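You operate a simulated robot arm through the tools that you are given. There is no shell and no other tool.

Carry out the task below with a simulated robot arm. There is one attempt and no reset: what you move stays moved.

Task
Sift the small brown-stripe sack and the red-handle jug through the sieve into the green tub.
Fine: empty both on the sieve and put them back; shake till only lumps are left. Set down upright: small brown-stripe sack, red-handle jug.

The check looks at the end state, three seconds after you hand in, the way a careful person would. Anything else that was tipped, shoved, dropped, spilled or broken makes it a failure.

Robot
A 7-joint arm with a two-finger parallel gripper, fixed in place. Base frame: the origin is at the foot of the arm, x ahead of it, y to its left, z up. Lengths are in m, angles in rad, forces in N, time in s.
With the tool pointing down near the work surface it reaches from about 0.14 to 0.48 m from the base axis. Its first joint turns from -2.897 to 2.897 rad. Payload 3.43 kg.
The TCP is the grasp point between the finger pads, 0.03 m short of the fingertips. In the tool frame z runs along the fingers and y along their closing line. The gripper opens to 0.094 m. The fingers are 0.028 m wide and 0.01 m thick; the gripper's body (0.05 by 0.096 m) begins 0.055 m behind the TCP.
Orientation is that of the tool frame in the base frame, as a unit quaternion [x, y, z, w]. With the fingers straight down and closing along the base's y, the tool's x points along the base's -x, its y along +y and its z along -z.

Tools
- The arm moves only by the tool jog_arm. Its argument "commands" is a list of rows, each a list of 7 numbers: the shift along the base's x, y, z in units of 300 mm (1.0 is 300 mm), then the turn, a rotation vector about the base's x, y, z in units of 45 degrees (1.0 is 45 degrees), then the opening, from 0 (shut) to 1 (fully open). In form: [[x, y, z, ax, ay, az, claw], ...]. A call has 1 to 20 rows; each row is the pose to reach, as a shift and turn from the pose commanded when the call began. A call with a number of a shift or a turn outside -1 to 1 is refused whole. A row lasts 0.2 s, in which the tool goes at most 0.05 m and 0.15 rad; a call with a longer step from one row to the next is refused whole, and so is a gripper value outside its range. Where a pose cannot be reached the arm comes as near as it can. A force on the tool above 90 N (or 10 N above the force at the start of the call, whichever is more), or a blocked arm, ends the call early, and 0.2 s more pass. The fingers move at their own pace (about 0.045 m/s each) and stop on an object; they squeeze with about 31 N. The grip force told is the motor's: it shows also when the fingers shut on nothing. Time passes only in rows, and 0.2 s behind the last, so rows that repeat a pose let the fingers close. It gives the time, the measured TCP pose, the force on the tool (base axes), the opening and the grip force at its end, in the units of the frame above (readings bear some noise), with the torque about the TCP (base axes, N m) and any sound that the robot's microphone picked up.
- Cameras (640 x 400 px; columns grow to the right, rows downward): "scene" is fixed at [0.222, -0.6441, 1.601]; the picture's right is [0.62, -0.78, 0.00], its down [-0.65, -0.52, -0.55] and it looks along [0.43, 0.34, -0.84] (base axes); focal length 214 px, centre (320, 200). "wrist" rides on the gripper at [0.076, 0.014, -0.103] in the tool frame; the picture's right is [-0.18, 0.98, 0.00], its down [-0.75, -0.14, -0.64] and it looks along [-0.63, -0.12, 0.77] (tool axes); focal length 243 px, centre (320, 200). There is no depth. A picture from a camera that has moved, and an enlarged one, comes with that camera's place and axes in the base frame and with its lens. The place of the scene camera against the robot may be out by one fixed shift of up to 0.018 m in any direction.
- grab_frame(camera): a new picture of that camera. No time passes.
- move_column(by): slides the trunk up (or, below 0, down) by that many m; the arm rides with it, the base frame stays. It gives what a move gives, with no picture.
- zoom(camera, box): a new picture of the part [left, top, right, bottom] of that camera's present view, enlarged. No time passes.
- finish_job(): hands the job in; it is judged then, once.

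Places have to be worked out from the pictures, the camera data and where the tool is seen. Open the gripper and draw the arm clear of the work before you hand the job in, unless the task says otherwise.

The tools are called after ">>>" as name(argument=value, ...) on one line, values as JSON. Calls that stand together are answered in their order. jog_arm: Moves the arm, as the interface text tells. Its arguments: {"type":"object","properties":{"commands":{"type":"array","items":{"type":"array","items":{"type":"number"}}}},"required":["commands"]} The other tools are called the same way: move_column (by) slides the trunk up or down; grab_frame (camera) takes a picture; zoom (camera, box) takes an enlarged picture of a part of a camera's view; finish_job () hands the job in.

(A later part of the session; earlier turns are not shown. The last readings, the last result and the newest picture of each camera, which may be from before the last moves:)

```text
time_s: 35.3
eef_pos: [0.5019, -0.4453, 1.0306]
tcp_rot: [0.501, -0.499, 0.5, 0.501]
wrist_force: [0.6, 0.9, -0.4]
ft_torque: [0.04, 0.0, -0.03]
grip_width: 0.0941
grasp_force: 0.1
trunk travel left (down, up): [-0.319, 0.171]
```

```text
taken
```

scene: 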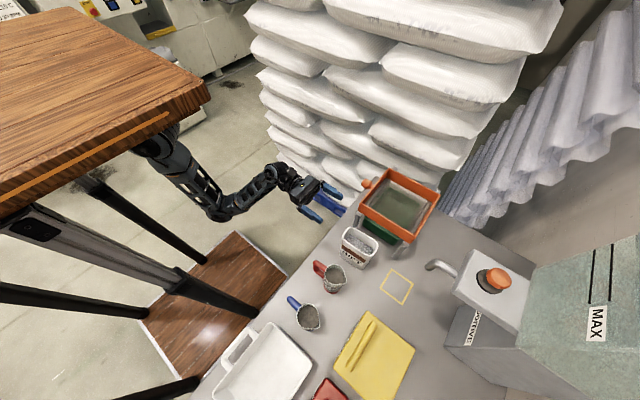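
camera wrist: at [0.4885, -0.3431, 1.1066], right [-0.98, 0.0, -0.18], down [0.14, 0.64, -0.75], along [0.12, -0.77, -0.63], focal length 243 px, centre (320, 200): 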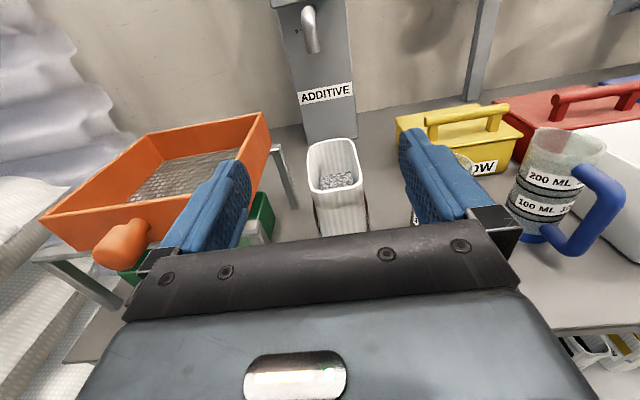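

A good view: the sack stands nearly between the fingers. I zoom in to measure its position and yaw.

>>> zoom(camera="wrist", box=[240, 110, 440, 235])

>>> zoom(camera="wrist", box=[20, 90, 300, 300])

```text
3.20 times, centred on (340, 172) of wrist
camera zoom: at [0.4885, -0.3431, 1.1066], right [-0.98, 0.0, -0.18], down [0.14, 0.64, -0.75], along [0.12, -0.77, -0.63], focal length 776 px, centre (256, 288)
```

zoom: 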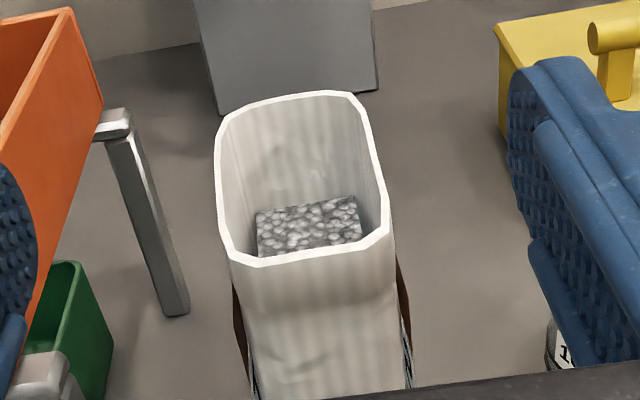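

```text
1.90 times, centred on (160, 195) of wrist
camera zoom: at [0.4885, -0.3431, 1.1066], right [-0.98, 0.0, -0.18], down [0.14, 0.64, -0.75], along [0.12, -0.77, -0.63], focal length 462 px, centre (625, 210)
```

zoom: 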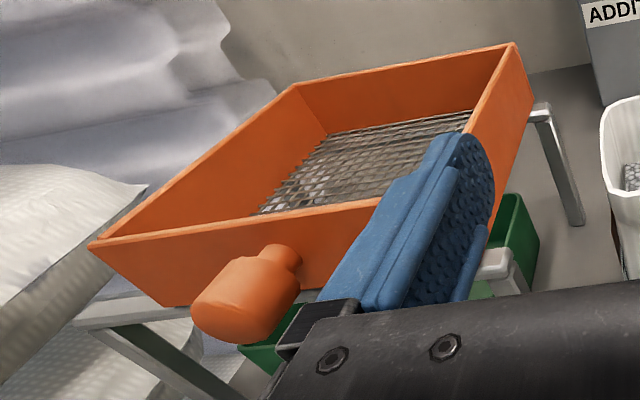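

The sack is square to the axes: centre (0.500, -0.577), 0.057 wide in x, near face at y ≈ -0.524. I lower the trunk so the TCP is at z ≈ 0.895, then advance to y = -0.562.

>>> move_column(by=-0.135)

>>> grab_frame(camera="wrist")

>>> grab_frame(camera="scene")

```text
time_s: 37.0
eef_pos: [0.5018, -0.4448, 0.8949]
tcp_rot: [0.502, -0.498, 0.501, 0.5]
wrist_force: [1.1, 0.8, 0.4]
ft_torque: [-0.01, 0.0, 0.01]
grip_width: 0.0939
grasp_force: 0.0
trunk travel left (down, up): [-0.184, 0.306]
```

```text
taken
camera wrist: at [0.4885, -0.3431, 0.9716], right [-0.98, 0.0, -0.18], down [0.14, 0.64, -0.75], along [0.12, -0.77, -0.63], focal length 243 px, centre (320, 200)
```

wrist: 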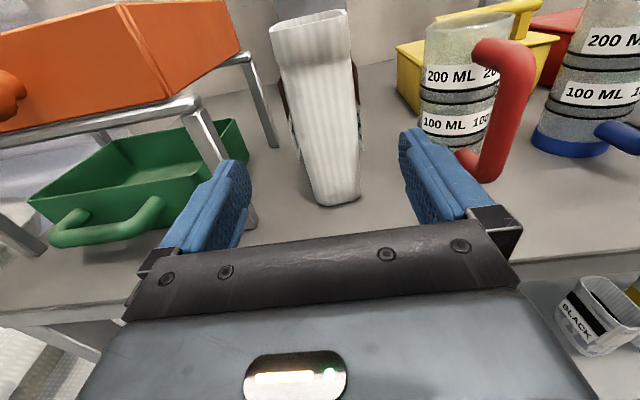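

```text
taken
```

scene: 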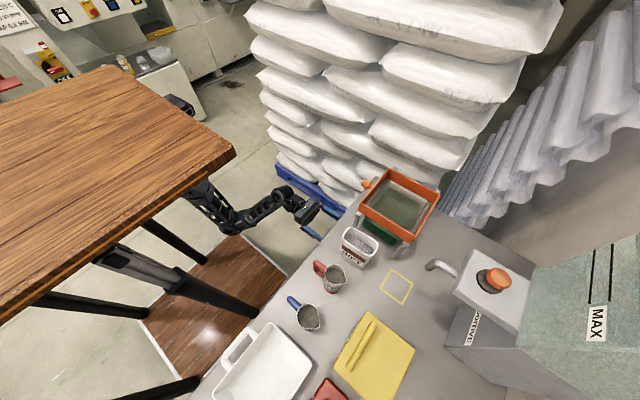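

The fingers straddle the sack's lane cleanly, and the jug (edge at x ≈ 0.407) is clear of the outer finger at 0.443. I advance 0.117 m along -y.

>>> jog_arm(commands=[[-0.004, -0.08, 0, 0, 0, 0, 1], [-0.005, -0.16, 0, 0, 0, 0, 1], [-0.005, -0.24, 0, 0, 0, 0, 1], [-0.005, -0.32, 0, 0, 0, 0, 1], [-0.005, -0.39, 0, 0, 0, 0, 1], [-0.005, -0.39, 0, 0, 0, 0, 1]])

>>> grab_frame(camera="wrist")

>>> zoom(camera="scene", box=[280, 180, 420, 300])

```text
time_s: 38.4
eef_pos: [0.5007, -0.5605, 0.897]
tcp_rot: [0.502, -0.498, 0.501, 0.499]
wrist_force: [0.2, 0.6, 0.6]
ft_torque: [0.03, 0.0, 0.03]
grip_width: 0.0942
grasp_force: 0.0
trunk travel left (down, up): [-0.184, 0.306]
```

```text
taken
camera wrist: at [0.4877, -0.4581, 0.9732], right [-0.98, 0.0, -0.18], down [0.14, 0.64, -0.75], along [0.12, -0.77, -0.63], focal length 243 px, centre (320, 200)
```

wrist: 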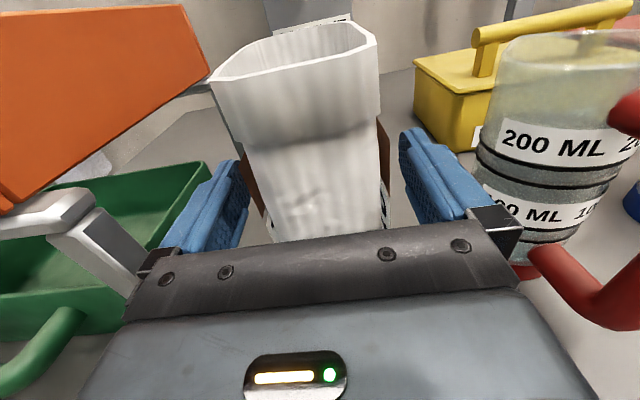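

```text
3.33 times, centred on (350, 240) of scene
camera zoom: at [0.222, -0.6441, 1.601], right [0.62, -0.78, 0.0], down [-0.65, -0.52, -0.55], along [0.43, 0.34, -0.84], focal length 715 px, centre (220, 67)
```

zoom: 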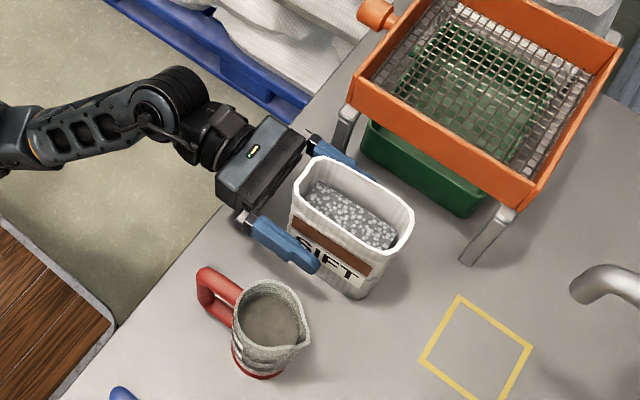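

The fingers straddle the sack with no contact. I close the gripper.

>>> jog_arm(commands=[[0, 0, 0, 0, 0, 0, 0], [0, 0, 0, 0, 0, 0, 0], [0, 0, 0, 0, 0, 0, 0], [0, 0, 0, 0, 0, 0, 0], [0, 0, 0, 0, 0, 0, 0], [0, 0, 0, 0, 0, 0, 0]])

>>> zoom(camera="scene", box=[280, 180, 420, 300])

```text
time_s: 39.8
eef_pos: [0.5028, -0.56, 0.8976]
tcp_rot: [0.501, -0.499, 0.501, 0.5]
wrist_force: [-2.5, 0.0, 2.9]
ft_torque: [0.07, 0.03, 0.1]
grip_width: 0.0624
grasp_force: 30.7
trunk travel left (down, up): [-0.184, 0.306]
```

```text
3.33 times, centred on (350, 240) of scene
camera zoom: at [0.222, -0.6441, 1.601], right [0.62, -0.78, 0.0], down [-0.65, -0.52, -0.55], along [0.43, 0.34, -0.84], focal length 715 px, centre (220, 67)
```

zoom: 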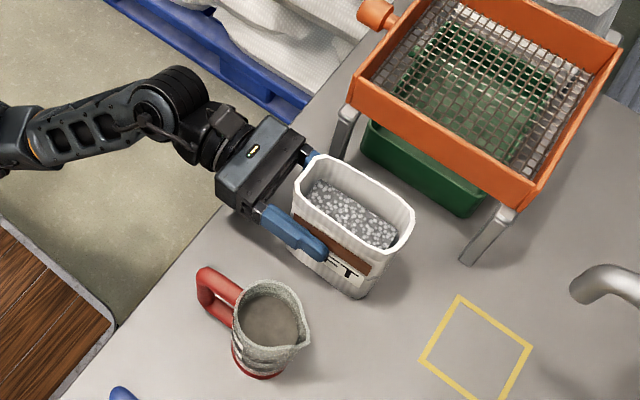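

Gripped at 0.062 m with 31 N. I lift with the trunk, first a little to check that the sack holds.

>>> move_column(by=0.04)

>>> zoom(camera="scene", box=[280, 180, 420, 300])

>>> grab_frame(camera="wrist")

```text
time_s: 40.6
eef_pos: [0.5005, -0.561, 0.9367]
tcp_rot: [0.501, -0.499, 0.5, 0.5]
wrist_force: [-0.1, -0.4, -3.8]
ft_torque: [0.07, -0.02, 0.01]
grip_width: 0.0625
grasp_force: 30.7
trunk travel left (down, up): [-0.224, 0.266]
```

```text
3.33 times, centred on (350, 240) of scene
camera zoom: at [0.222, -0.6441, 1.601], right [0.62, -0.78, 0.0], down [-0.65, -0.52, -0.55], along [0.43, 0.34, -0.84], focal length 715 px, centre (220, 67)
```

zoom: 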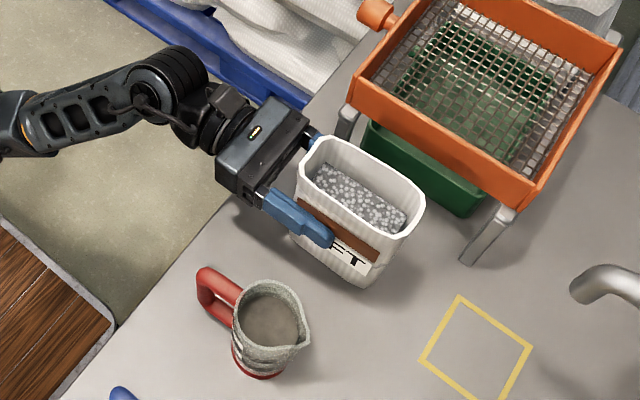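

```text
taken
camera wrist: at [0.4878, -0.458, 1.013], right [-0.98, 0.0, -0.18], down [0.14, 0.64, -0.75], along [0.12, -0.77, -0.63], focal length 243 px, centre (320, 200)
```

wrist: 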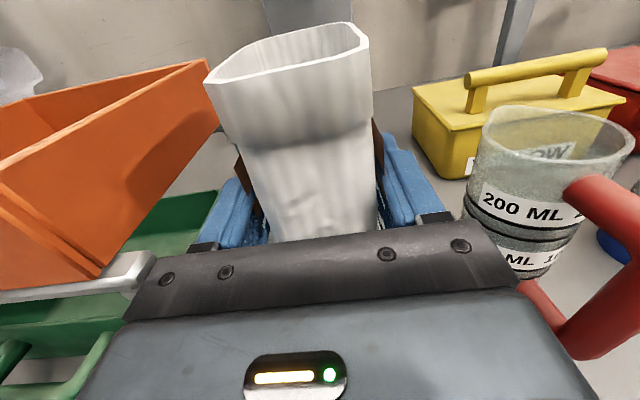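

The sack is held firmly (about 3.8 N). I raise the trunk further so its bottom clears the sieve (sieve top 1.0), then carry it over to (0.755, -0.59).

>>> move_column(by=0.235)

>>> jog_arm(commands=[[0.08, -0.01, 0, 0, 0, 0, 0], [0.16, -0.02, 0, 0, 0, 0, 0], [0.24, -0.03, 0, 0, 0, 0, 0], [0.32, -0.04, 0, 0, 0, 0, 0], [0.4, -0.05, 0, 0, 0, 0, 0], [0.48, -0.06, 0, 0, 0, 0, 0], [0.56, -0.07, 0, 0, 0, 0, 0], [0.64, -0.08, 0, 0, 0, 0, 0], [0.72, -0.09, 0, 0, 0, 0, 0], [0.8, -0.1, 0, 0, 0, 0, 0], [0.85, -0.1, 0, 0, 0, 0, 0], [0.85, -0.1, 0, 0, 0, 0, 0]])

>>> grab_frame(camera="scene")

>>> grab_frame(camera="wrist")

```text
time_s: 43.0
eef_pos: [0.5009, -0.5591, 1.1724]
tcp_rot: [0.502, -0.498, 0.501, 0.499]
wrist_force: [0.0, 0.2, -3.4]
ft_torque: [0.09, -0.02, 0.0]
grip_width: 0.0624
grasp_force: 30.8
trunk travel left (down, up): [-0.459, 0.031]
```

```text
time_s: 45.6
eef_pos: [0.7592, -0.589, 1.1719]
tcp_rot: [0.501, -0.499, 0.501, 0.5]
wrist_force: [-0.2, 0.0, -2.6]
ft_torque: [0.06, -0.02, -0.01]
grip_width: 0.0622
grasp_force: 30.9
trunk travel left (down, up): [-0.459, 0.031]
```

```text
taken
```

scene: 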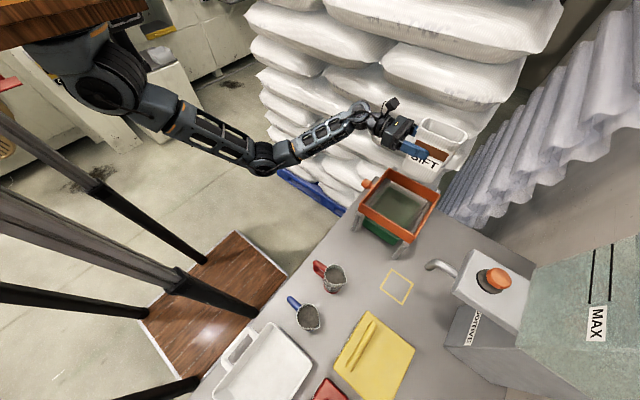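

```text
taken
camera wrist: at [0.7445, -0.4878, 1.2479], right [-0.98, 0.0, -0.18], down [0.14, 0.64, -0.75], along [0.12, -0.77, -0.63], focal length 243 px, centre (320, 200)
```

wrist: 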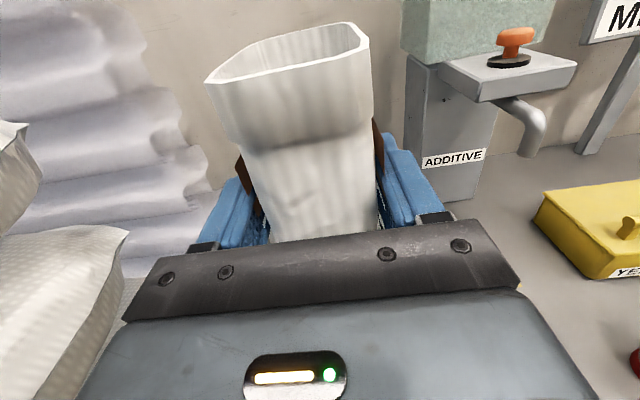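

The sack is over the sieve at (0.759, -0.589, 1.172); from the wrist view the sieve is x 0.597–0.795, y -0.709 to -0.517, top ≈ 0.99. I tip the sack to -45° while lowering a little.

>>> jog_arm(commands=[[0, -0.005, -0.02, 0, -0.165, 0, 0], [0, -0.01, -0.04, 0, -0.33, 0, 0], [0, -0.015, -0.06, 0, -0.5, 0, 0], [0, -0.015, -0.08, 0, -0.665, 0, 0], [0, -0.015, -0.1, 0, -0.83, 0, 0], [0, -0.015, -0.1, 0, -1, 0, 0]])

>>> zoom(camera="scene", box=[330, 80, 490, 260])

```text
time_s: 47.0
eef_pos: [0.7563, -0.5932, 1.142]
tcp_rot: [0.271, -0.652, 0.654, 0.27]
wrist_force: [0.1, 0.7, -3.2]
ft_torque: [0.12, 0.0, 0.01]
grip_width: 0.0622
grasp_force: 31.5
trunk travel left (down, up): [-0.459, 0.031]
```

```text
2.22 times, centred on (410, 170) of scene
camera zoom: at [0.222, -0.6441, 1.601], right [0.62, -0.78, 0.0], down [-0.65, -0.52, -0.55], along [0.43, 0.34, -0.84], focal length 477 px, centre (120, 267)
```

zoom: 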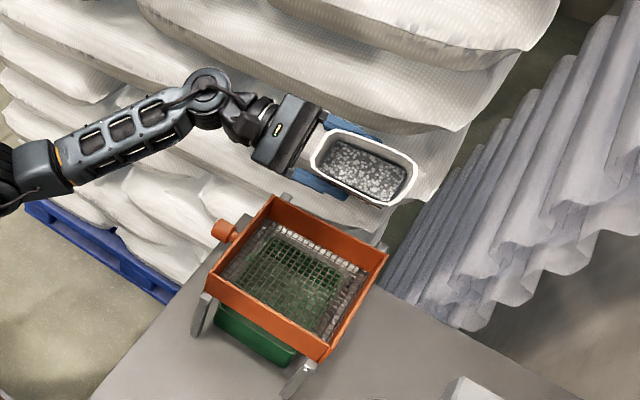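

At 45° nothing has flowed yet. I tip slowly on to about -75° with the lip over the sieve's middle.

>>> jog_arm(commands=[[0, 0, -0.02, 0, -0.1, 0, 0], [0, 0, -0.04, 0, -0.2, 0, 0], [0, 0, -0.06, 0, -0.3, 0, 0], [0, 0, -0.07, 0, -0.4, 0, 0], [0, 0, -0.07, 0, -0.5, 0, 0], [0, 0, -0.07, 0, -0.6, 0, 0], [0, 0, -0.07, 0, -0.66, 0, 0]])

>>> zoom(camera="scene", box=[330, 80, 490, 260])

>>> grab_frame(camera="wrist")

```text
time_s: 48.6
eef_pos: [0.756, -0.5946, 1.1216]
tcp_rot: [0.095, -0.699, 0.702, 0.094]
wrist_force: [-0.1, -0.2, -3.2]
ft_torque: [0.07, 0.01, 0.0]
grip_width: 0.0621
grasp_force: 31.6
trunk travel left (down, up): [-0.459, 0.031]
```

```text
2.22 times, centred on (410, 170) of scene
camera zoom: at [0.222, -0.6441, 1.601], right [0.62, -0.78, 0.0], down [-0.65, -0.52, -0.55], along [0.43, 0.34, -0.84], focal length 477 px, centre (120, 267)
```

zoom: 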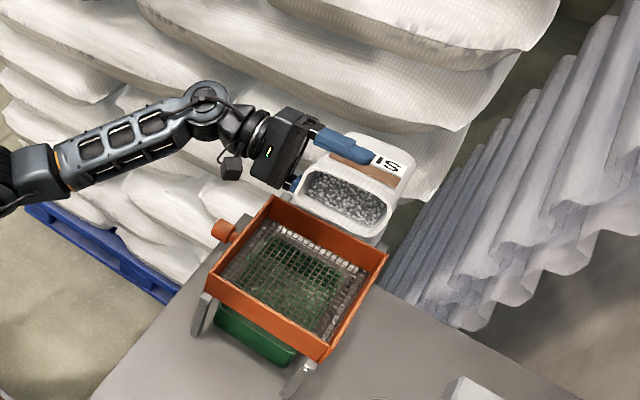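

```text
taken
camera wrist: at [0.6795, -0.4925, 1.1275], right [-0.08, 0.0, -1.0], down [0.76, 0.64, -0.07], along [0.64, -0.77, -0.05], focal length 243 px, centre (320, 200)
```

wrist: 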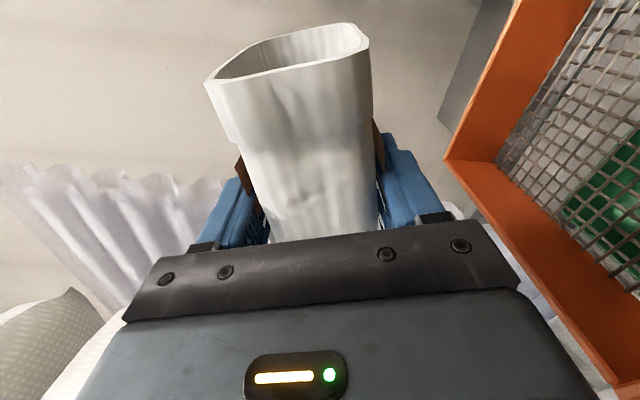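

The mouth hangs over the sieve's middle and nothing has left yet at -75°. I continue tipping slowly to about -105°.

>>> jog_arm(commands=[[0, 0, 0, 0, -0.08, 0, 0], [0, 0, 0, 0, -0.16, 0, 0], [0, 0, 0, 0, -0.24, 0, 0], [0, 0, 0, 0, -0.32, 0, 0], [0, 0, 0, 0, -0.4, 0, 0], [0, 0, 0, 0, -0.48, 0, 0], [0, 0, 0, 0, -0.56, 0, 0], [0, 0, 0, 0, -0.66, 0, 0]])

>>> zoom(camera="scene", box=[330, 80, 490, 260])

>>> grab_frame(camera="wrist")

```text
time_s: 50.4
eef_pos: [0.7571, -0.5941, 1.1212]
tcp_rot: [-0.089, -0.7, 0.703, -0.088]
wrist_force: [-0.4, 0.6, -2.2]
ft_torque: [0.03, 0.01, 0.01]
grip_width: 0.062
grasp_force: 31.1
trunk travel left (down, up): [-0.459, 0.031]
```

```text
2.22 times, centred on (410, 170) of scene
camera zoom: at [0.222, -0.6441, 1.601], right [0.62, -0.78, 0.0], down [-0.65, -0.52, -0.55], along [0.43, 0.34, -0.84], focal length 477 px, centre (120, 267)
```

zoom: 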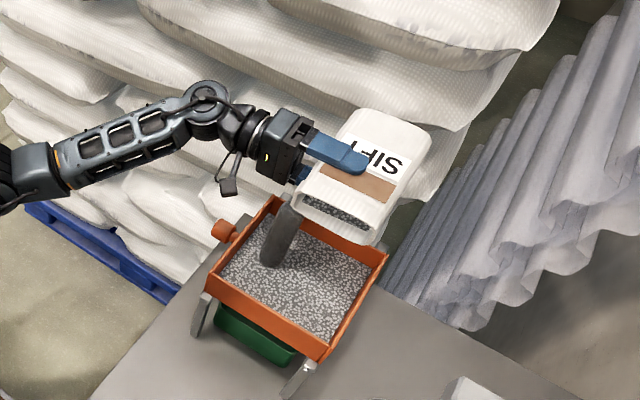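

```text
taken
camera wrist: at [0.6871, -0.4922, 1.0884], right [0.42, 0.0, -0.91], down [0.7, 0.64, 0.32], along [0.58, -0.77, 0.27], focal length 243 px, centre (320, 200)
```

wrist: 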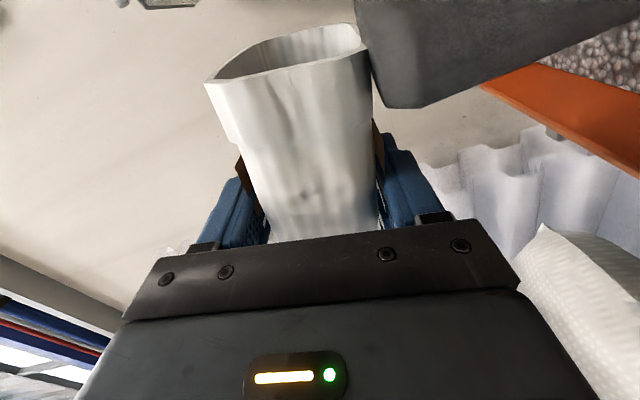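

The stream falls inside the sieve (about (0.685, -0.577)) and a layer is forming; the sack is about a third lighter. I wait a moment and watch the level.

>>> jog_arm(commands=[[0, -0.02, 0, 0, 0, 0, 0], [0, -0.02, 0, 0, 0, 0, 0], [0, -0.02, 0, 0, 0, 0, 0]])

>>> zoom(camera="scene", box=[330, 120, 470, 260])

```text
time_s: 51.2
eef_pos: [0.7558, -0.6004, 1.1204]
tcp_rot: [-0.089, -0.701, 0.702, -0.086]
wrist_force: [-0.2, 0.1, -1.4]
ft_torque: [0.03, 0.05, -0.02]
grip_width: 0.062
grasp_force: 31.1
trunk travel left (down, up): [-0.459, 0.031]
```

```text
2.86 times, centred on (400, 190) of scene
camera zoom: at [0.222, -0.6441, 1.601], right [0.62, -0.78, 0.0], down [-0.65, -0.52, -0.55], along [0.43, 0.34, -0.84], focal length 613 px, centre (91, 229)
```

zoom: 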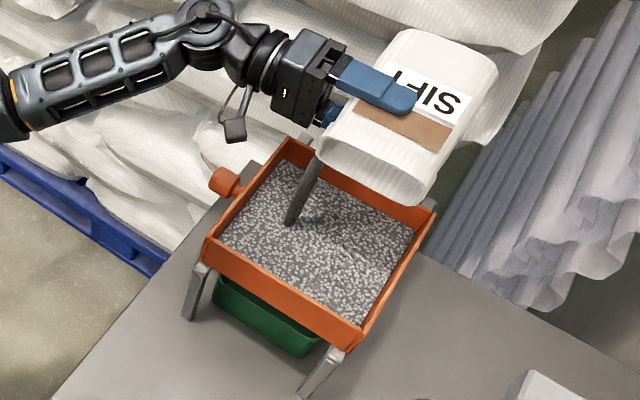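

The sack is down to about 1.4 N and the layer still sits well under the sieve's rim. I tip further to about -140° to empty it completely.

>>> jog_arm(commands=[[0, 0, 0, 0, -0.1, 0, 0], [0, 0, 0.01, 0, -0.2, 0, 0], [0, 0, 0.02, 0, -0.3, 0, 0], [0, 0, 0.03, 0, -0.4, 0, 0], [-0.02, 0, 0.03, 0, -0.5, 0, 0], [-0.04, 0, 0.03, 0, -0.6, 0, 0], [-0.06, 0, 0.03, 0, -0.7, 0, 0], [-0.08, 0, 0.03, 0, -0.78, 0, 0], [-0.08, 0, 0.03, 0, -0.78, 0, 0], [-0.08, 0, 0.03, 0, -0.78, 0, 0]])

>>> zoom(camera="scene", box=[330, 120, 470, 260])

>>> grab_frame(camera="scene")

```text
time_s: 53.4
eef_pos: [0.7335, -0.6015, 1.1294]
tcp_rot: [-0.296, -0.642, 0.642, -0.295]
wrist_force: [0.3, -0.1, -1.5]
ft_torque: [0.03, 0.04, -0.01]
grip_width: 0.0618
grasp_force: 30.6
trunk travel left (down, up): [-0.459, 0.031]
```

```text
2.86 times, centred on (400, 190) of scene
camera zoom: at [0.222, -0.6441, 1.601], right [0.62, -0.78, 0.0], down [-0.65, -0.52, -0.55], along [0.43, 0.34, -0.84], focal length 613 px, centre (91, 229)
```

zoom: 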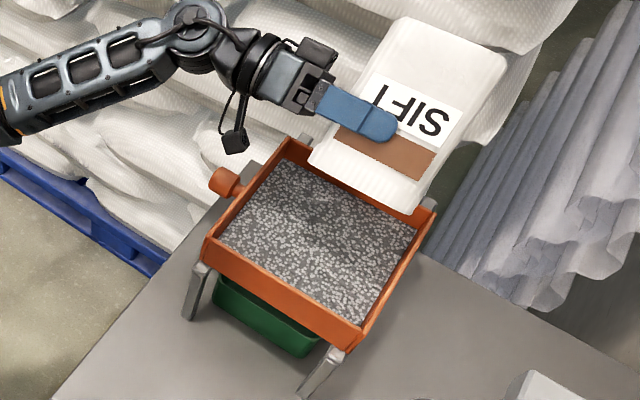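

```text
taken
```

scene: 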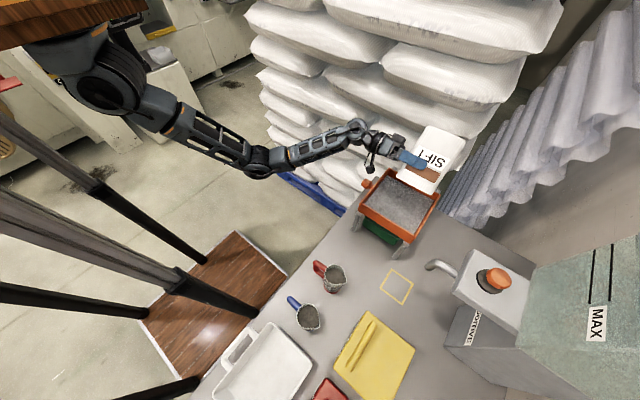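

The stream has stopped and the reading is steady at 1.5 N. I tip a bit further, to about -152°, to be sure nothing stays behind.

>>> jog_arm(commands=[[0, 0, 0, 0, -0.12, 0, 0], [0, 0, 0, 0, -0.24, 0, 0], [0, 0, 0, 0, -0.36, 0, 0], [0, 0, 0, 0, -0.48, 0, 0], [0, 0, 0, 0, -0.48, 0, 0], [0, 0, 0, 0, -0.48, 0, 0]])

>>> zoom(camera="scene", box=[330, 120, 470, 260])

>>> grab_frame(camera="wrist")

```text
time_s: 54.8
eef_pos: [0.7334, -0.5991, 1.129]
tcp_rot: [-0.412, -0.575, 0.576, -0.41]
wrist_force: [-0.7, -0.4, -0.6]
ft_torque: [0.02, 0.02, -0.02]
grip_width: 0.0616
grasp_force: 30.7
trunk travel left (down, up): [-0.459, 0.031]
```

```text
2.86 times, centred on (400, 190) of scene
camera zoom: at [0.222, -0.6441, 1.601], right [0.62, -0.78, 0.0], down [-0.65, -0.52, -0.55], along [0.43, 0.34, -0.84], focal length 613 px, centre (91, 229)
```

zoom: 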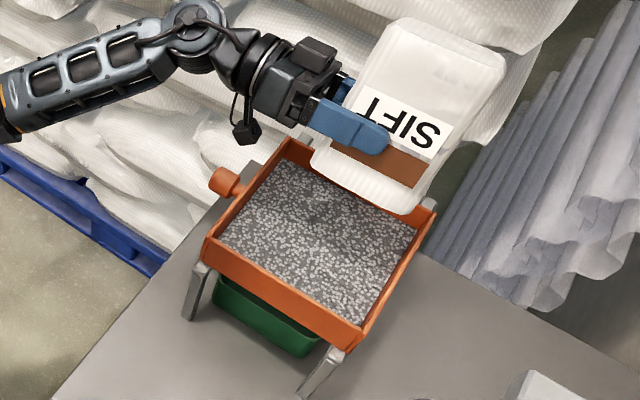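

```text
taken
camera wrist: at [0.7221, -0.4983, 1.0528], right [0.99, 0.0, -0.15], down [0.11, 0.64, 0.76], along [0.09, -0.77, 0.64], focal length 243 px, centre (320, 200)
```

wrist: 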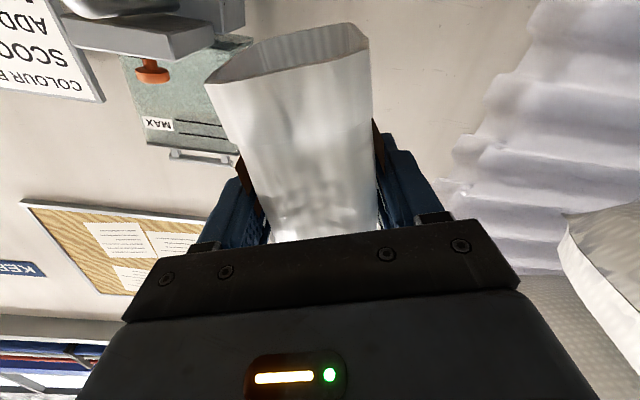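

The sack is empty. I roll it back upright in steps, raising slightly so its bottom stays clear of the sieve.

>>> jog_arm(commands=[[0, 0, 0.03, 0, 0.165, 0, 0], [0, 0, 0.06, 0, 0.33, 0, 0], [0, 0, 0.09, 0, 0.5, 0, 0], [0, 0, 0.12, 0, 0.665, 0, 0], [0, 0, 0.143, 0, 0.83, 0, 0], [0, 0, 0.143, 0, 1, 0, 0]])

>>> jog_arm(commands=[[0, 0, 0, 0, 0.165, 0, 0], [0, 0, 0, 0, 0.33, 0, 0], [0, 0, 0, 0, 0.5, 0, 0], [0, 0, 0, 0, 0.665, 0, 0], [0, 0, 0, 0, 0.83, 0, 0], [0, 0, 0, 0, 1, 0, 0]])

>>> jog_arm(commands=[[0, 0, 0, 0, 0.165, 0, 0], [0, 0, 0, 0, 0.33, 0, 0], [0, 0, 0, 0, 0.5, 0, 0], [0, 0, 0, 0, 0.665, 0, 0], [0, 0, 0, 0, 0.83, 0, 0], [0, 0, 0, 0, 1, 0, 0]])

>>> jog_arm(commands=[[0, 0, 0, 0, 0.15, 0, 0], [0, 0, 0, 0, 0.3, 0, 0], [0, 0, 0, 0, 0.45, 0, 0], [0, 0, 0, 0, 0.58, 0, 0], [0, 0, 0, 0, 0.58, 0, 0]])

>>> grab_frame(camera="scene")

```text
time_s: 56.2
eef_pos: [0.7332, -0.6, 1.1721]
tcp_rot: [-0.158, -0.688, 0.69, -0.157]
wrist_force: [1.0, 0.0, -0.7]
ft_torque: [-0.03, 0.02, -0.03]
grip_width: 0.0619
grasp_force: 30.7
trunk travel left (down, up): [-0.459, 0.031]
```

```text
time_s: 57.6
eef_pos: [0.7322, -0.601, 1.1733]
tcp_rot: [0.118, -0.696, 0.699, 0.118]
wrist_force: [-0.6, 1.2, -1.0]
ft_torque: [0.02, 0.05, -0.04]
grip_width: 0.0617
grasp_force: 31.2
trunk travel left (down, up): [-0.459, 0.031]
```

```text
time_s: 59.0
eef_pos: [0.7319, -0.6, 1.1733]
tcp_rot: [0.376, -0.598, 0.6, 0.375]
wrist_force: [-0.5, 1.0, -0.6]
ft_torque: [0.02, 0.03, 0.0]
grip_width: 0.0619
grasp_force: 30.8
trunk travel left (down, up): [-0.459, 0.031]
```

```text
time_s: 60.2
eef_pos: [0.7322, -0.6007, 1.1718]
tcp_rot: [0.501, -0.499, 0.5, 0.501]
wrist_force: [-0.1, 0.8, -1.1]
ft_torque: [0.04, -0.01, -0.02]
grip_width: 0.0615
grasp_force: 31.6
trunk travel left (down, up): [-0.459, 0.031]
```

```text
taken
```

scene: 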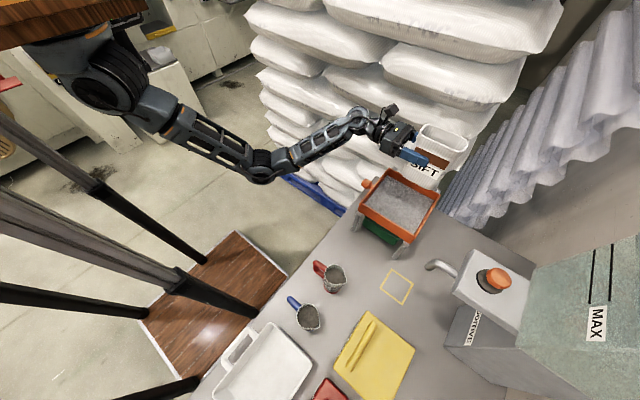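

Upright again, weighing about 1 N. I carry the empty sack back to above its old place (0.501, -0.5605).

>>> jog_arm(commands=[[-0.09, 0.015, 0, 0, 0, 0, 0], [-0.18, 0.03, 0, 0, 0, 0, 0], [-0.27, 0.045, 0, 0, 0, 0, 0], [-0.36, 0.06, 0, 0, 0, 0, 0], [-0.45, 0.08, 0, 0, 0, 0, 0], [-0.54, 0.095, 0, 0, 0, 0, 0], [-0.63, 0.11, 0, 0, 0, 0, 0], [-0.71, 0.125, 0, 0, 0, 0, 0], [-0.771, 0.134, 0, 0, 0, 0, 0], [-0.771, 0.134, 0, 0, 0, 0, 0]])

>>> move_column(by=-0.255)

>>> grab_frame(camera="wrist")

>>> zoom(camera="scene", box=[280, 180, 420, 300])

```text
time_s: 62.4
eef_pos: [0.5004, -0.5606, 1.1701]
tcp_rot: [0.501, -0.499, 0.5, 0.5]
wrist_force: [-0.6, 0.1, -1.0]
ft_torque: [0.0, 0.04, -0.03]
grip_width: 0.0618
grasp_force: 30.7
trunk travel left (down, up): [-0.459, 0.031]
```

```text
time_s: 65.1
eef_pos: [0.501, -0.5615, 0.9149]
tcp_rot: [0.501, -0.499, 0.5, 0.5]
wrist_force: [-0.6, 0.3, -0.4]
ft_torque: [0.02, 0.03, -0.04]
grip_width: 0.0618
grasp_force: 31.4
trunk travel left (down, up): [-0.204, 0.286]
```

```text
taken
camera wrist: at [0.4867, -0.4592, 0.992], right [-0.98, 0.0, -0.18], down [0.14, 0.64, -0.75], along [0.12, -0.77, -0.63], focal length 243 px, centre (320, 200)
```

wrist: 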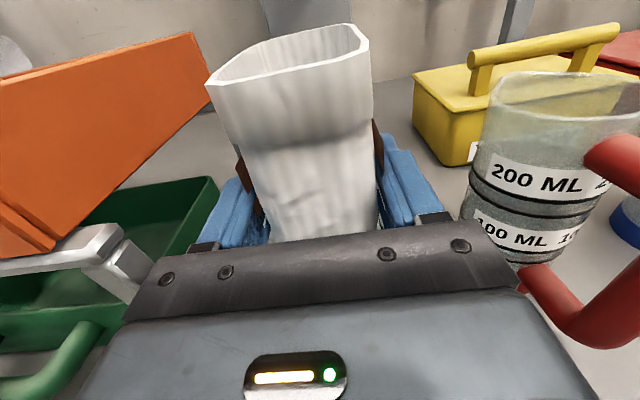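

```text
3.33 times, centred on (350, 240) of scene
camera zoom: at [0.222, -0.6441, 1.601], right [0.62, -0.78, 0.0], down [-0.65, -0.52, -0.55], along [0.43, 0.34, -0.84], focal length 715 px, centre (220, 67)
```

zoom: 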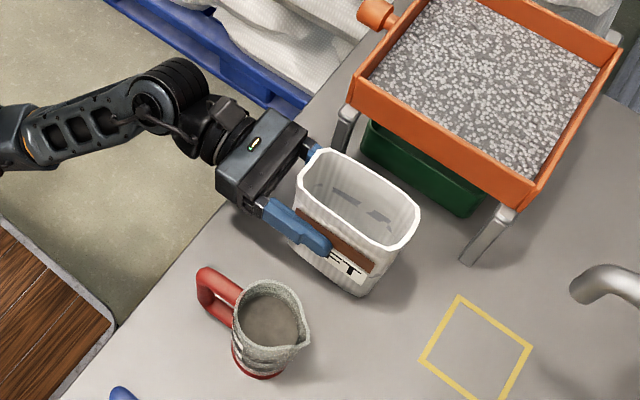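

The sack hangs upright right above its old place. I check its inside, and lower the last stretch.

>>> zoom(camera="scene", box=[335, 215, 385, 255])

>>> move_column(by=-0.016)

```text
10.00 times, centred on (360, 235) of scene
camera zoom: at [0.222, -0.6441, 1.601], right [0.62, -0.78, 0.0], down [-0.65, -0.52, -0.55], along [0.43, 0.34, -0.84], focal length 2145 px, centre (-80, -150)
```

zoom: 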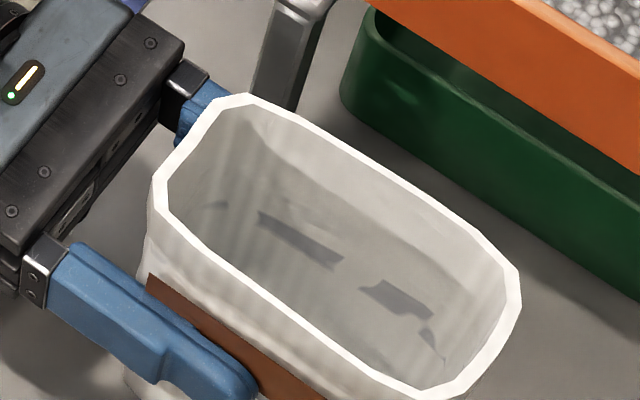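

```text
time_s: 65.7
eef_pos: [0.5003, -0.561, 0.9004]
tcp_rot: [0.501, -0.498, 0.501, 0.499]
wrist_force: [-1.3, 0.3, 0.1]
ft_torque: [0.03, -0.04, -0.01]
grip_width: 0.0616
grasp_force: 31.0
trunk travel left (down, up): [-0.188, 0.302]
```

Its inside is empty apart from shadow patches. I lower the last 3–4 mm in two small steps and watch the force.

>>> move_column(by=-0.003)

>>> move_column(by=-0.002)

```text
time_s: 66.2
eef_pos: [0.4995, -0.5626, 0.8982]
tcp_rot: [0.5, -0.498, 0.501, 0.501]
wrist_force: [0.0, 1.7, 4.9]
ft_torque: [-0.31, -0.07, -0.02]
grip_width: 0.0617
grasp_force: 31.2
trunk travel left (down, up): [-0.185, 0.305]
```

```text
time_s: 66.7
eef_pos: [0.4995, -0.5601, 0.8966]
tcp_rot: [0.499, -0.498, 0.502, 0.501]
wrist_force: [-0.3, -0.8, 23.3]
ft_torque: [0.47, 0.0, -0.05]
grip_width: 0.062
grasp_force: 31.1
trunk travel left (down, up): [-0.183, 0.307]
```

Contact is firm (23 N, a bit too much). I ease up 2 mm and then open the fingers.

>>> move_column(by=0.002)

>>> jog_arm(commands=[[0, 0, 0, 0, 0, 0, 0.3], [0, 0, 0, 0, 0, 0, 0.6], [0, 0, 0, 0, 0, 0, 0.85], [0, 0, 0, 0, 0, 0, 1], [0, 0, 0, 0, 0, 0, 1], [0, 0, 0, 0, 0, 0, 1]])

>>> zoom(camera="scene", box=[280, 180, 420, 300])

>>> grab_frame(camera="wrist")

```text
time_s: 67.2
eef_pos: [0.5009, -0.5609, 0.8976]
tcp_rot: [0.499, -0.498, 0.501, 0.502]
wrist_force: [0.0, 0.8, 20.6]
ft_torque: [-0.28, -0.14, 0.04]
grip_width: 0.0618
grasp_force: 31.6
trunk travel left (down, up): [-0.185, 0.305]
```

```text
time_s: 68.7
eef_pos: [0.4999, -0.561, 0.8965]
tcp_rot: [0.501, -0.499, 0.5, 0.5]
wrist_force: [0.7, 0.5, -0.5]
ft_torque: [0.0, 0.0, 0.01]
grip_width: 0.0939
grasp_force: 0.0
trunk travel left (down, up): [-0.185, 0.305]
```

```text
3.33 times, centred on (350, 240) of scene
camera zoom: at [0.222, -0.6441, 1.601], right [0.62, -0.78, 0.0], down [-0.65, -0.52, -0.55], along [0.43, 0.34, -0.84], focal length 715 px, centre (220, 67)
```

zoom: 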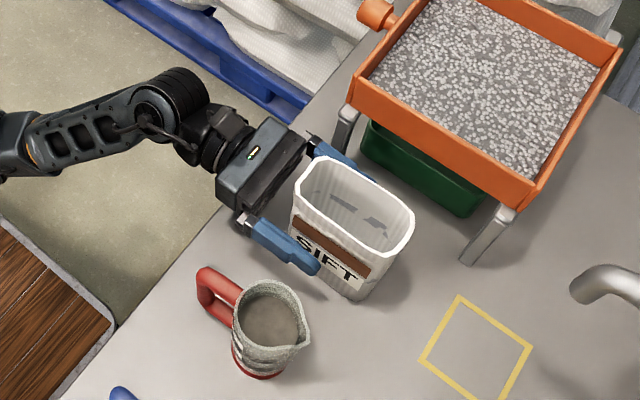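

```text
taken
camera wrist: at [0.4867, -0.4592, 0.9729], right [-0.98, 0.0, -0.18], down [0.14, 0.64, -0.75], along [0.12, -0.77, -0.63], focal length 243 px, centre (320, 200)
```

wrist: 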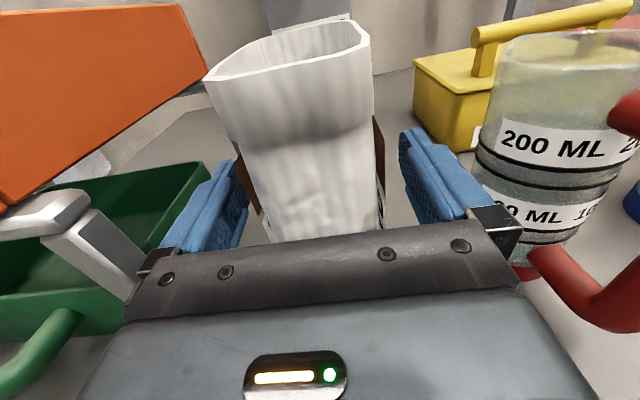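

The sack stands empty and upright in its old place. I back out straight along +y and look at the jug's handle.

>>> jog_arm(commands=[[0, 0.08, 0, 0, 0, 0, 1], [0, 0.16, 0, 0, 0, 0, 1], [0, 0.24, 0, 0, 0, 0, 1], [0, 0.32, 0, 0, 0, 0, 1], [0, 0.38, 0, 0, 0, 0, 1], [0, 0.38, 0, 0, 0, 0, 1]])

>>> grab_frame(camera="wrist")

>>> zoom(camera="wrist", box=[400, 0, 600, 200])

>>> zoom(camera="scene", box=[290, 240, 370, 310])

```text
time_s: 70.0
eef_pos: [0.5005, -0.4476, 0.8949]
tcp_rot: [0.501, -0.498, 0.501, 0.5]
wrist_force: [-0.6, 0.2, -0.1]
ft_torque: [0.03, -0.02, 0.05]
grip_width: 0.0944
grasp_force: 0.1
trunk travel left (down, up): [-0.185, 0.305]
```

```text
taken
camera wrist: at [0.4869, -0.345, 0.9718], right [-0.98, 0.0, -0.18], down [0.14, 0.64, -0.75], along [0.12, -0.77, -0.63], focal length 243 px, centre (320, 200)
```

wrist: 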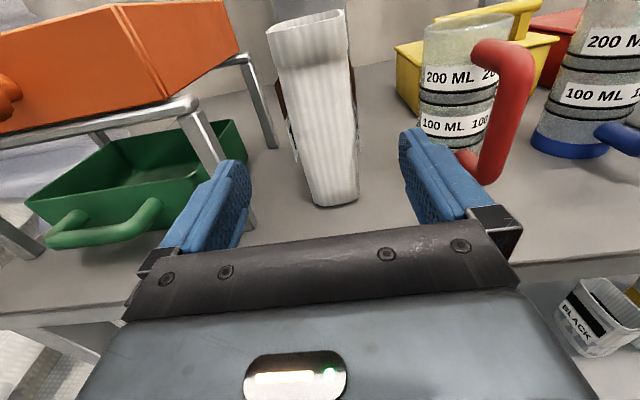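

```text
2.00 times, centred on (500, 100) of wrist
camera zoom: at [0.4869, -0.345, 0.9718], right [-0.98, 0.0, -0.18], down [0.14, 0.64, -0.75], along [0.12, -0.77, -0.63], focal length 485 px, centre (-40, 400)
```

zoom: 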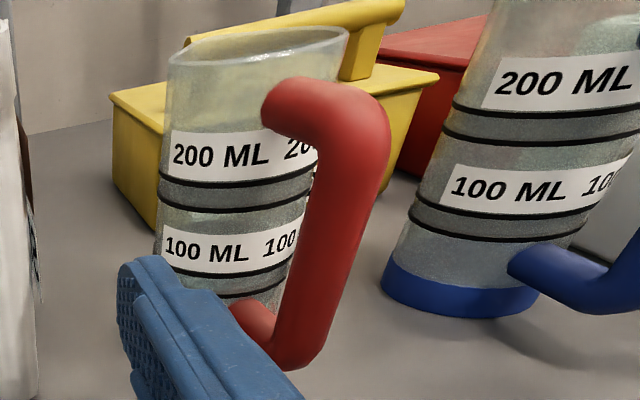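

```text
5.71 times, centred on (330, 275) of scene
camera zoom: at [0.222, -0.6441, 1.601], right [0.62, -0.78, 0.0], down [-0.65, -0.52, -0.55], along [0.43, 0.34, -0.84], focal length 1226 px, centre (263, -229)
```

zoom: 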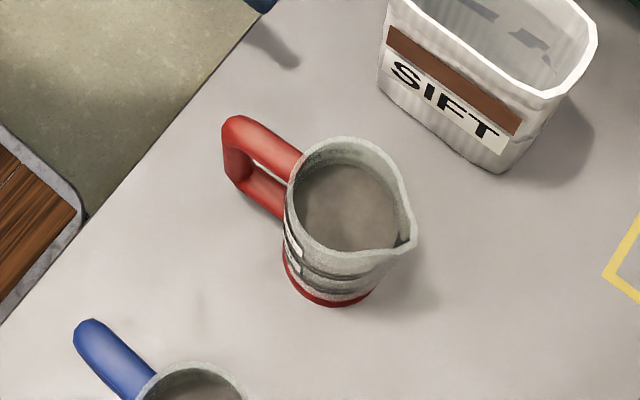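

The handle's upright bar points straight to +y from the jug, which stands near x ≈ 0.376. That is close under the arm's own axis, so I raise the trunk and reach down with the arm to unfold it, staying at this clear spot.

>>> move_column(by=0.2)

>>> jog_arm(commands=[[0, 0, -0.08, 0, 0, 0, 1], [0, 0, -0.16, 0, 0, 0, 1], [0, 0, -0.24, 0, 0, 0, 1], [0, 0, -0.32, 0, 0, 0, 1], [0, 0, -0.4, 0, 0, 0, 1], [0, 0, -0.4, 0, 0, 0, 1]])

>>> grab_frame(camera="scene")

```text
time_s: 72.2
eef_pos: [0.5009, -0.4486, 1.0952]
tcp_rot: [0.501, -0.499, 0.5, 0.5]
wrist_force: [0.3, -1.1, -0.4]
ft_torque: [0.03, 0.0, 0.01]
grip_width: 0.094
grasp_force: 0.1
trunk travel left (down, up): [-0.385, 0.105]
```

```text
time_s: 73.6
eef_pos: [0.4995, -0.4446, 0.9767]
tcp_rot: [0.501, -0.499, 0.501, 0.499]
wrist_force: [0.1, -0.3, -0.1]
ft_torque: [0.02, 0.01, -0.01]
grip_width: 0.0938
grasp_force: 0.0
trunk travel left (down, up): [-0.385, 0.105]
```

```text
taken
```

scene: 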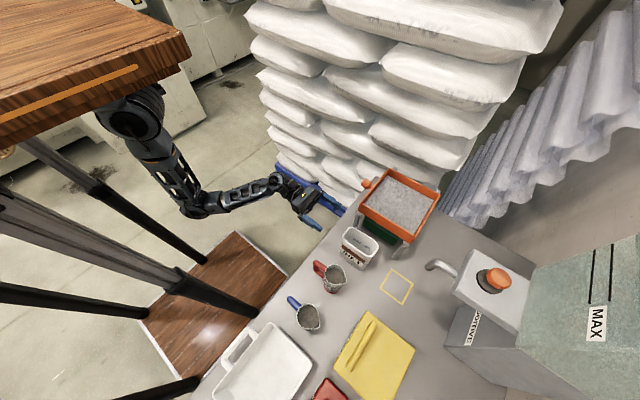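

That went smoothly. At this height I slide toward x ≈ 0.38 in front of the jug's handle.

>>> jog_arm(commands=[[-0.08, 0.03, 0, 0, 0, 0, 1], [-0.16, 0.06, 0, 0, 0, 0, 1], [-0.24, 0.06, 0, 0, 0, 0, 1], [-0.32, 0.06, 0, 0, 0, 0, 1], [-0.4, 0.06, 0, 0, 0, 0, 1], [-0.4, 0.06, 0, 0, 0, 0, 1]])

>>> grab_frame(camera="scene")

>>> grab_frame(camera="wrist")

```text
time_s: 75.0
eef_pos: [0.3818, -0.4309, 0.9752]
tcp_rot: [0.5, -0.499, 0.5, 0.501]
wrist_force: [0.3, -0.3, -0.7]
ft_torque: [0.0, 0.01, 0.0]
grip_width: 0.0943
grasp_force: 0.0
trunk travel left (down, up): [-0.385, 0.105]
```

```text
taken
```

scene: 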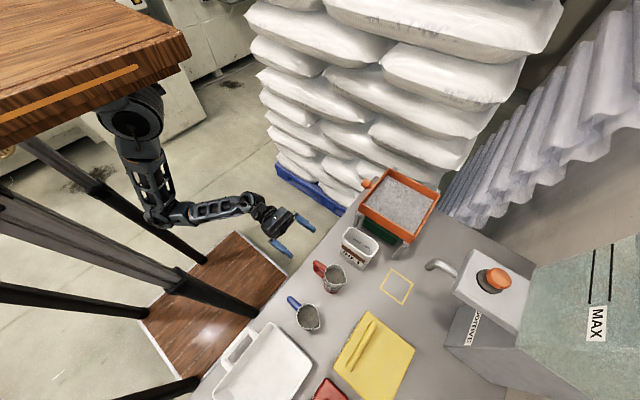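

```text
taken
camera wrist: at [0.368, -0.3289, 1.051], right [-0.98, 0.0, -0.18], down [0.14, 0.64, -0.75], along [0.12, -0.77, -0.63], focal length 243 px, centre (320, 200)
```

wrist: 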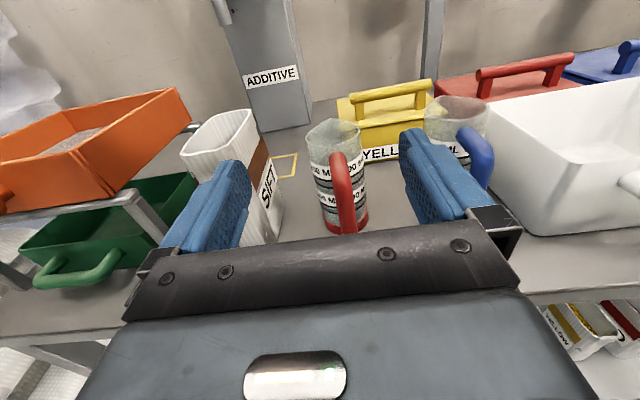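

Reached without trouble. The handle is right between the fingers; I zoom to measure it.

>>> zoom(camera="wrist", box=[280, 100, 420, 240])

```text
2.86 times, centred on (350, 170) of wrist
camera zoom: at [0.368, -0.3289, 1.051], right [-0.98, 0.0, -0.18], down [0.14, 0.64, -0.75], along [0.12, -0.77, -0.63], focal length 693 px, centre (234, 286)
```

zoom: 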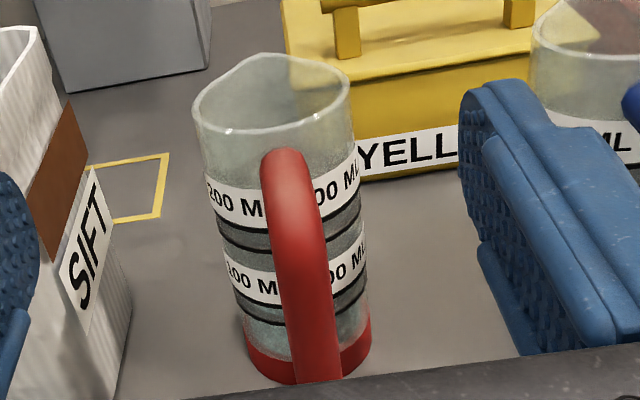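

The handle's upright bar is at (0.3725, -0.511), about 18 mm thick, from z ≈ 0.83 to 0.925; the jug's axis is near (0.375, -0.573). I lower the trunk so the TCP is at z ≈ 0.885 and check the alignment.

>>> move_column(by=-0.09)

>>> jog_arm(commands=[[-0.031, -0.03, 0, 0, 0, 0, 1], [-0.031, -0.06, 0, 0, 0, 0, 1], [-0.031, -0.06, 0, 0, 0, 0, 1]])

>>> grab_frame(camera="wrist")

>>> grab_frame(camera="scene")

```text
time_s: 76.3
eef_pos: [0.3823, -0.4287, 0.8845]
tcp_rot: [0.5, -0.499, 0.5, 0.5]
wrist_force: [0.9, 1.2, 0.8]
ft_torque: [0.01, -0.01, -0.01]
grip_width: 0.0941
grasp_force: 0.1
trunk travel left (down, up): [-0.295, 0.195]
```

```text
time_s: 77.1
eef_pos: [0.3729, -0.4484, 0.8853]
tcp_rot: [0.501, -0.499, 0.5, 0.5]
wrist_force: [0.6, 0.8, 0.1]
ft_torque: [0.0, -0.03, 0.0]
grip_width: 0.0937
grasp_force: 0.1
trunk travel left (down, up): [-0.295, 0.195]
```

```text
taken
camera wrist: at [0.3589, -0.3465, 0.9614], right [-0.98, 0.0, -0.18], down [0.14, 0.64, -0.75], along [0.12, -0.77, -0.63], focal length 243 px, centre (320, 200)
```

wrist: 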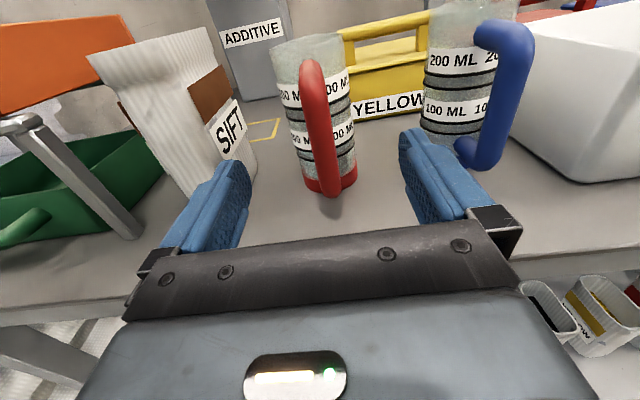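

```text
taken
```

scene: 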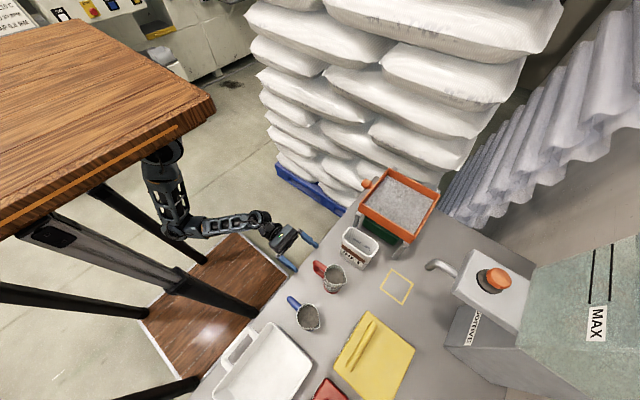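

Aligned: the red bar is centred between the fingers. I advance to y = -0.507, leaving a few mm between fingertips and the jug's body.

>>> jog_arm(commands=[[0, -0.065, 0, 0, 0, 0, 1], [0, -0.13, 0, 0, 0, 0, 1], [0, -0.195, 0, 0, 0, 0, 1], [0, -0.195, 0, 0, 0, 0, 1]])

>>> grab_frame(camera="wrist")

>>> zoom(camera="scene", box=[270, 220, 380, 310])

```text
time_s: 78.1
eef_pos: [0.3748, -0.5065, 0.8851]
tcp_rot: [0.501, -0.499, 0.5, 0.5]
wrist_force: [0.8, -0.5, 0.0]
ft_torque: [-0.01, 0.02, 0.02]
grip_width: 0.0941
grasp_force: 0.0
trunk travel left (down, up): [-0.295, 0.195]
```

```text
taken
camera wrist: at [0.3599, -0.4045, 0.9623], right [-0.98, 0.0, -0.18], down [0.14, 0.64, -0.75], along [0.12, -0.77, -0.63], focal length 243 px, centre (320, 200)
```

wrist: 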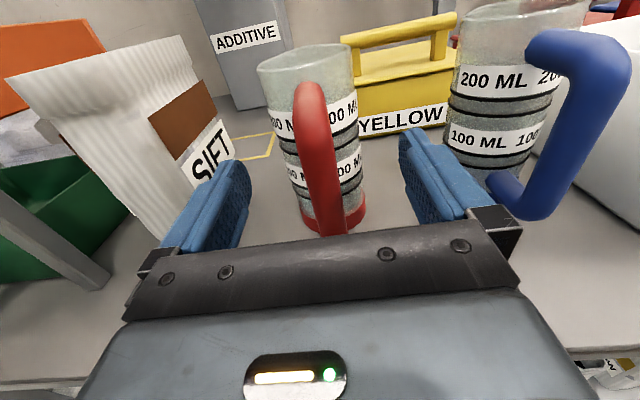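

```text
4.44 times, centred on (325, 265) of scene
camera zoom: at [0.222, -0.6441, 1.601], right [0.62, -0.78, 0.0], down [-0.65, -0.52, -0.55], along [0.43, 0.34, -0.84], focal length 953 px, centre (298, -89)
```

zoom: 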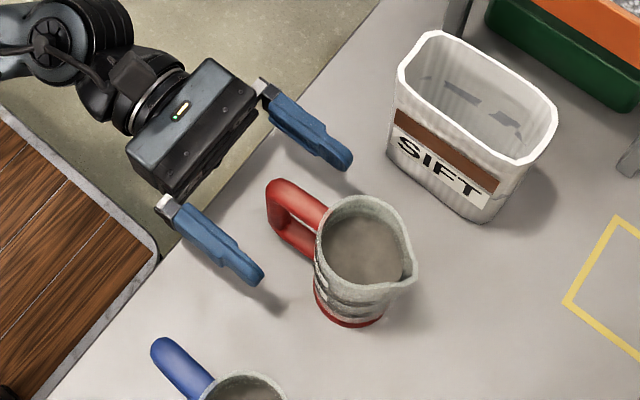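

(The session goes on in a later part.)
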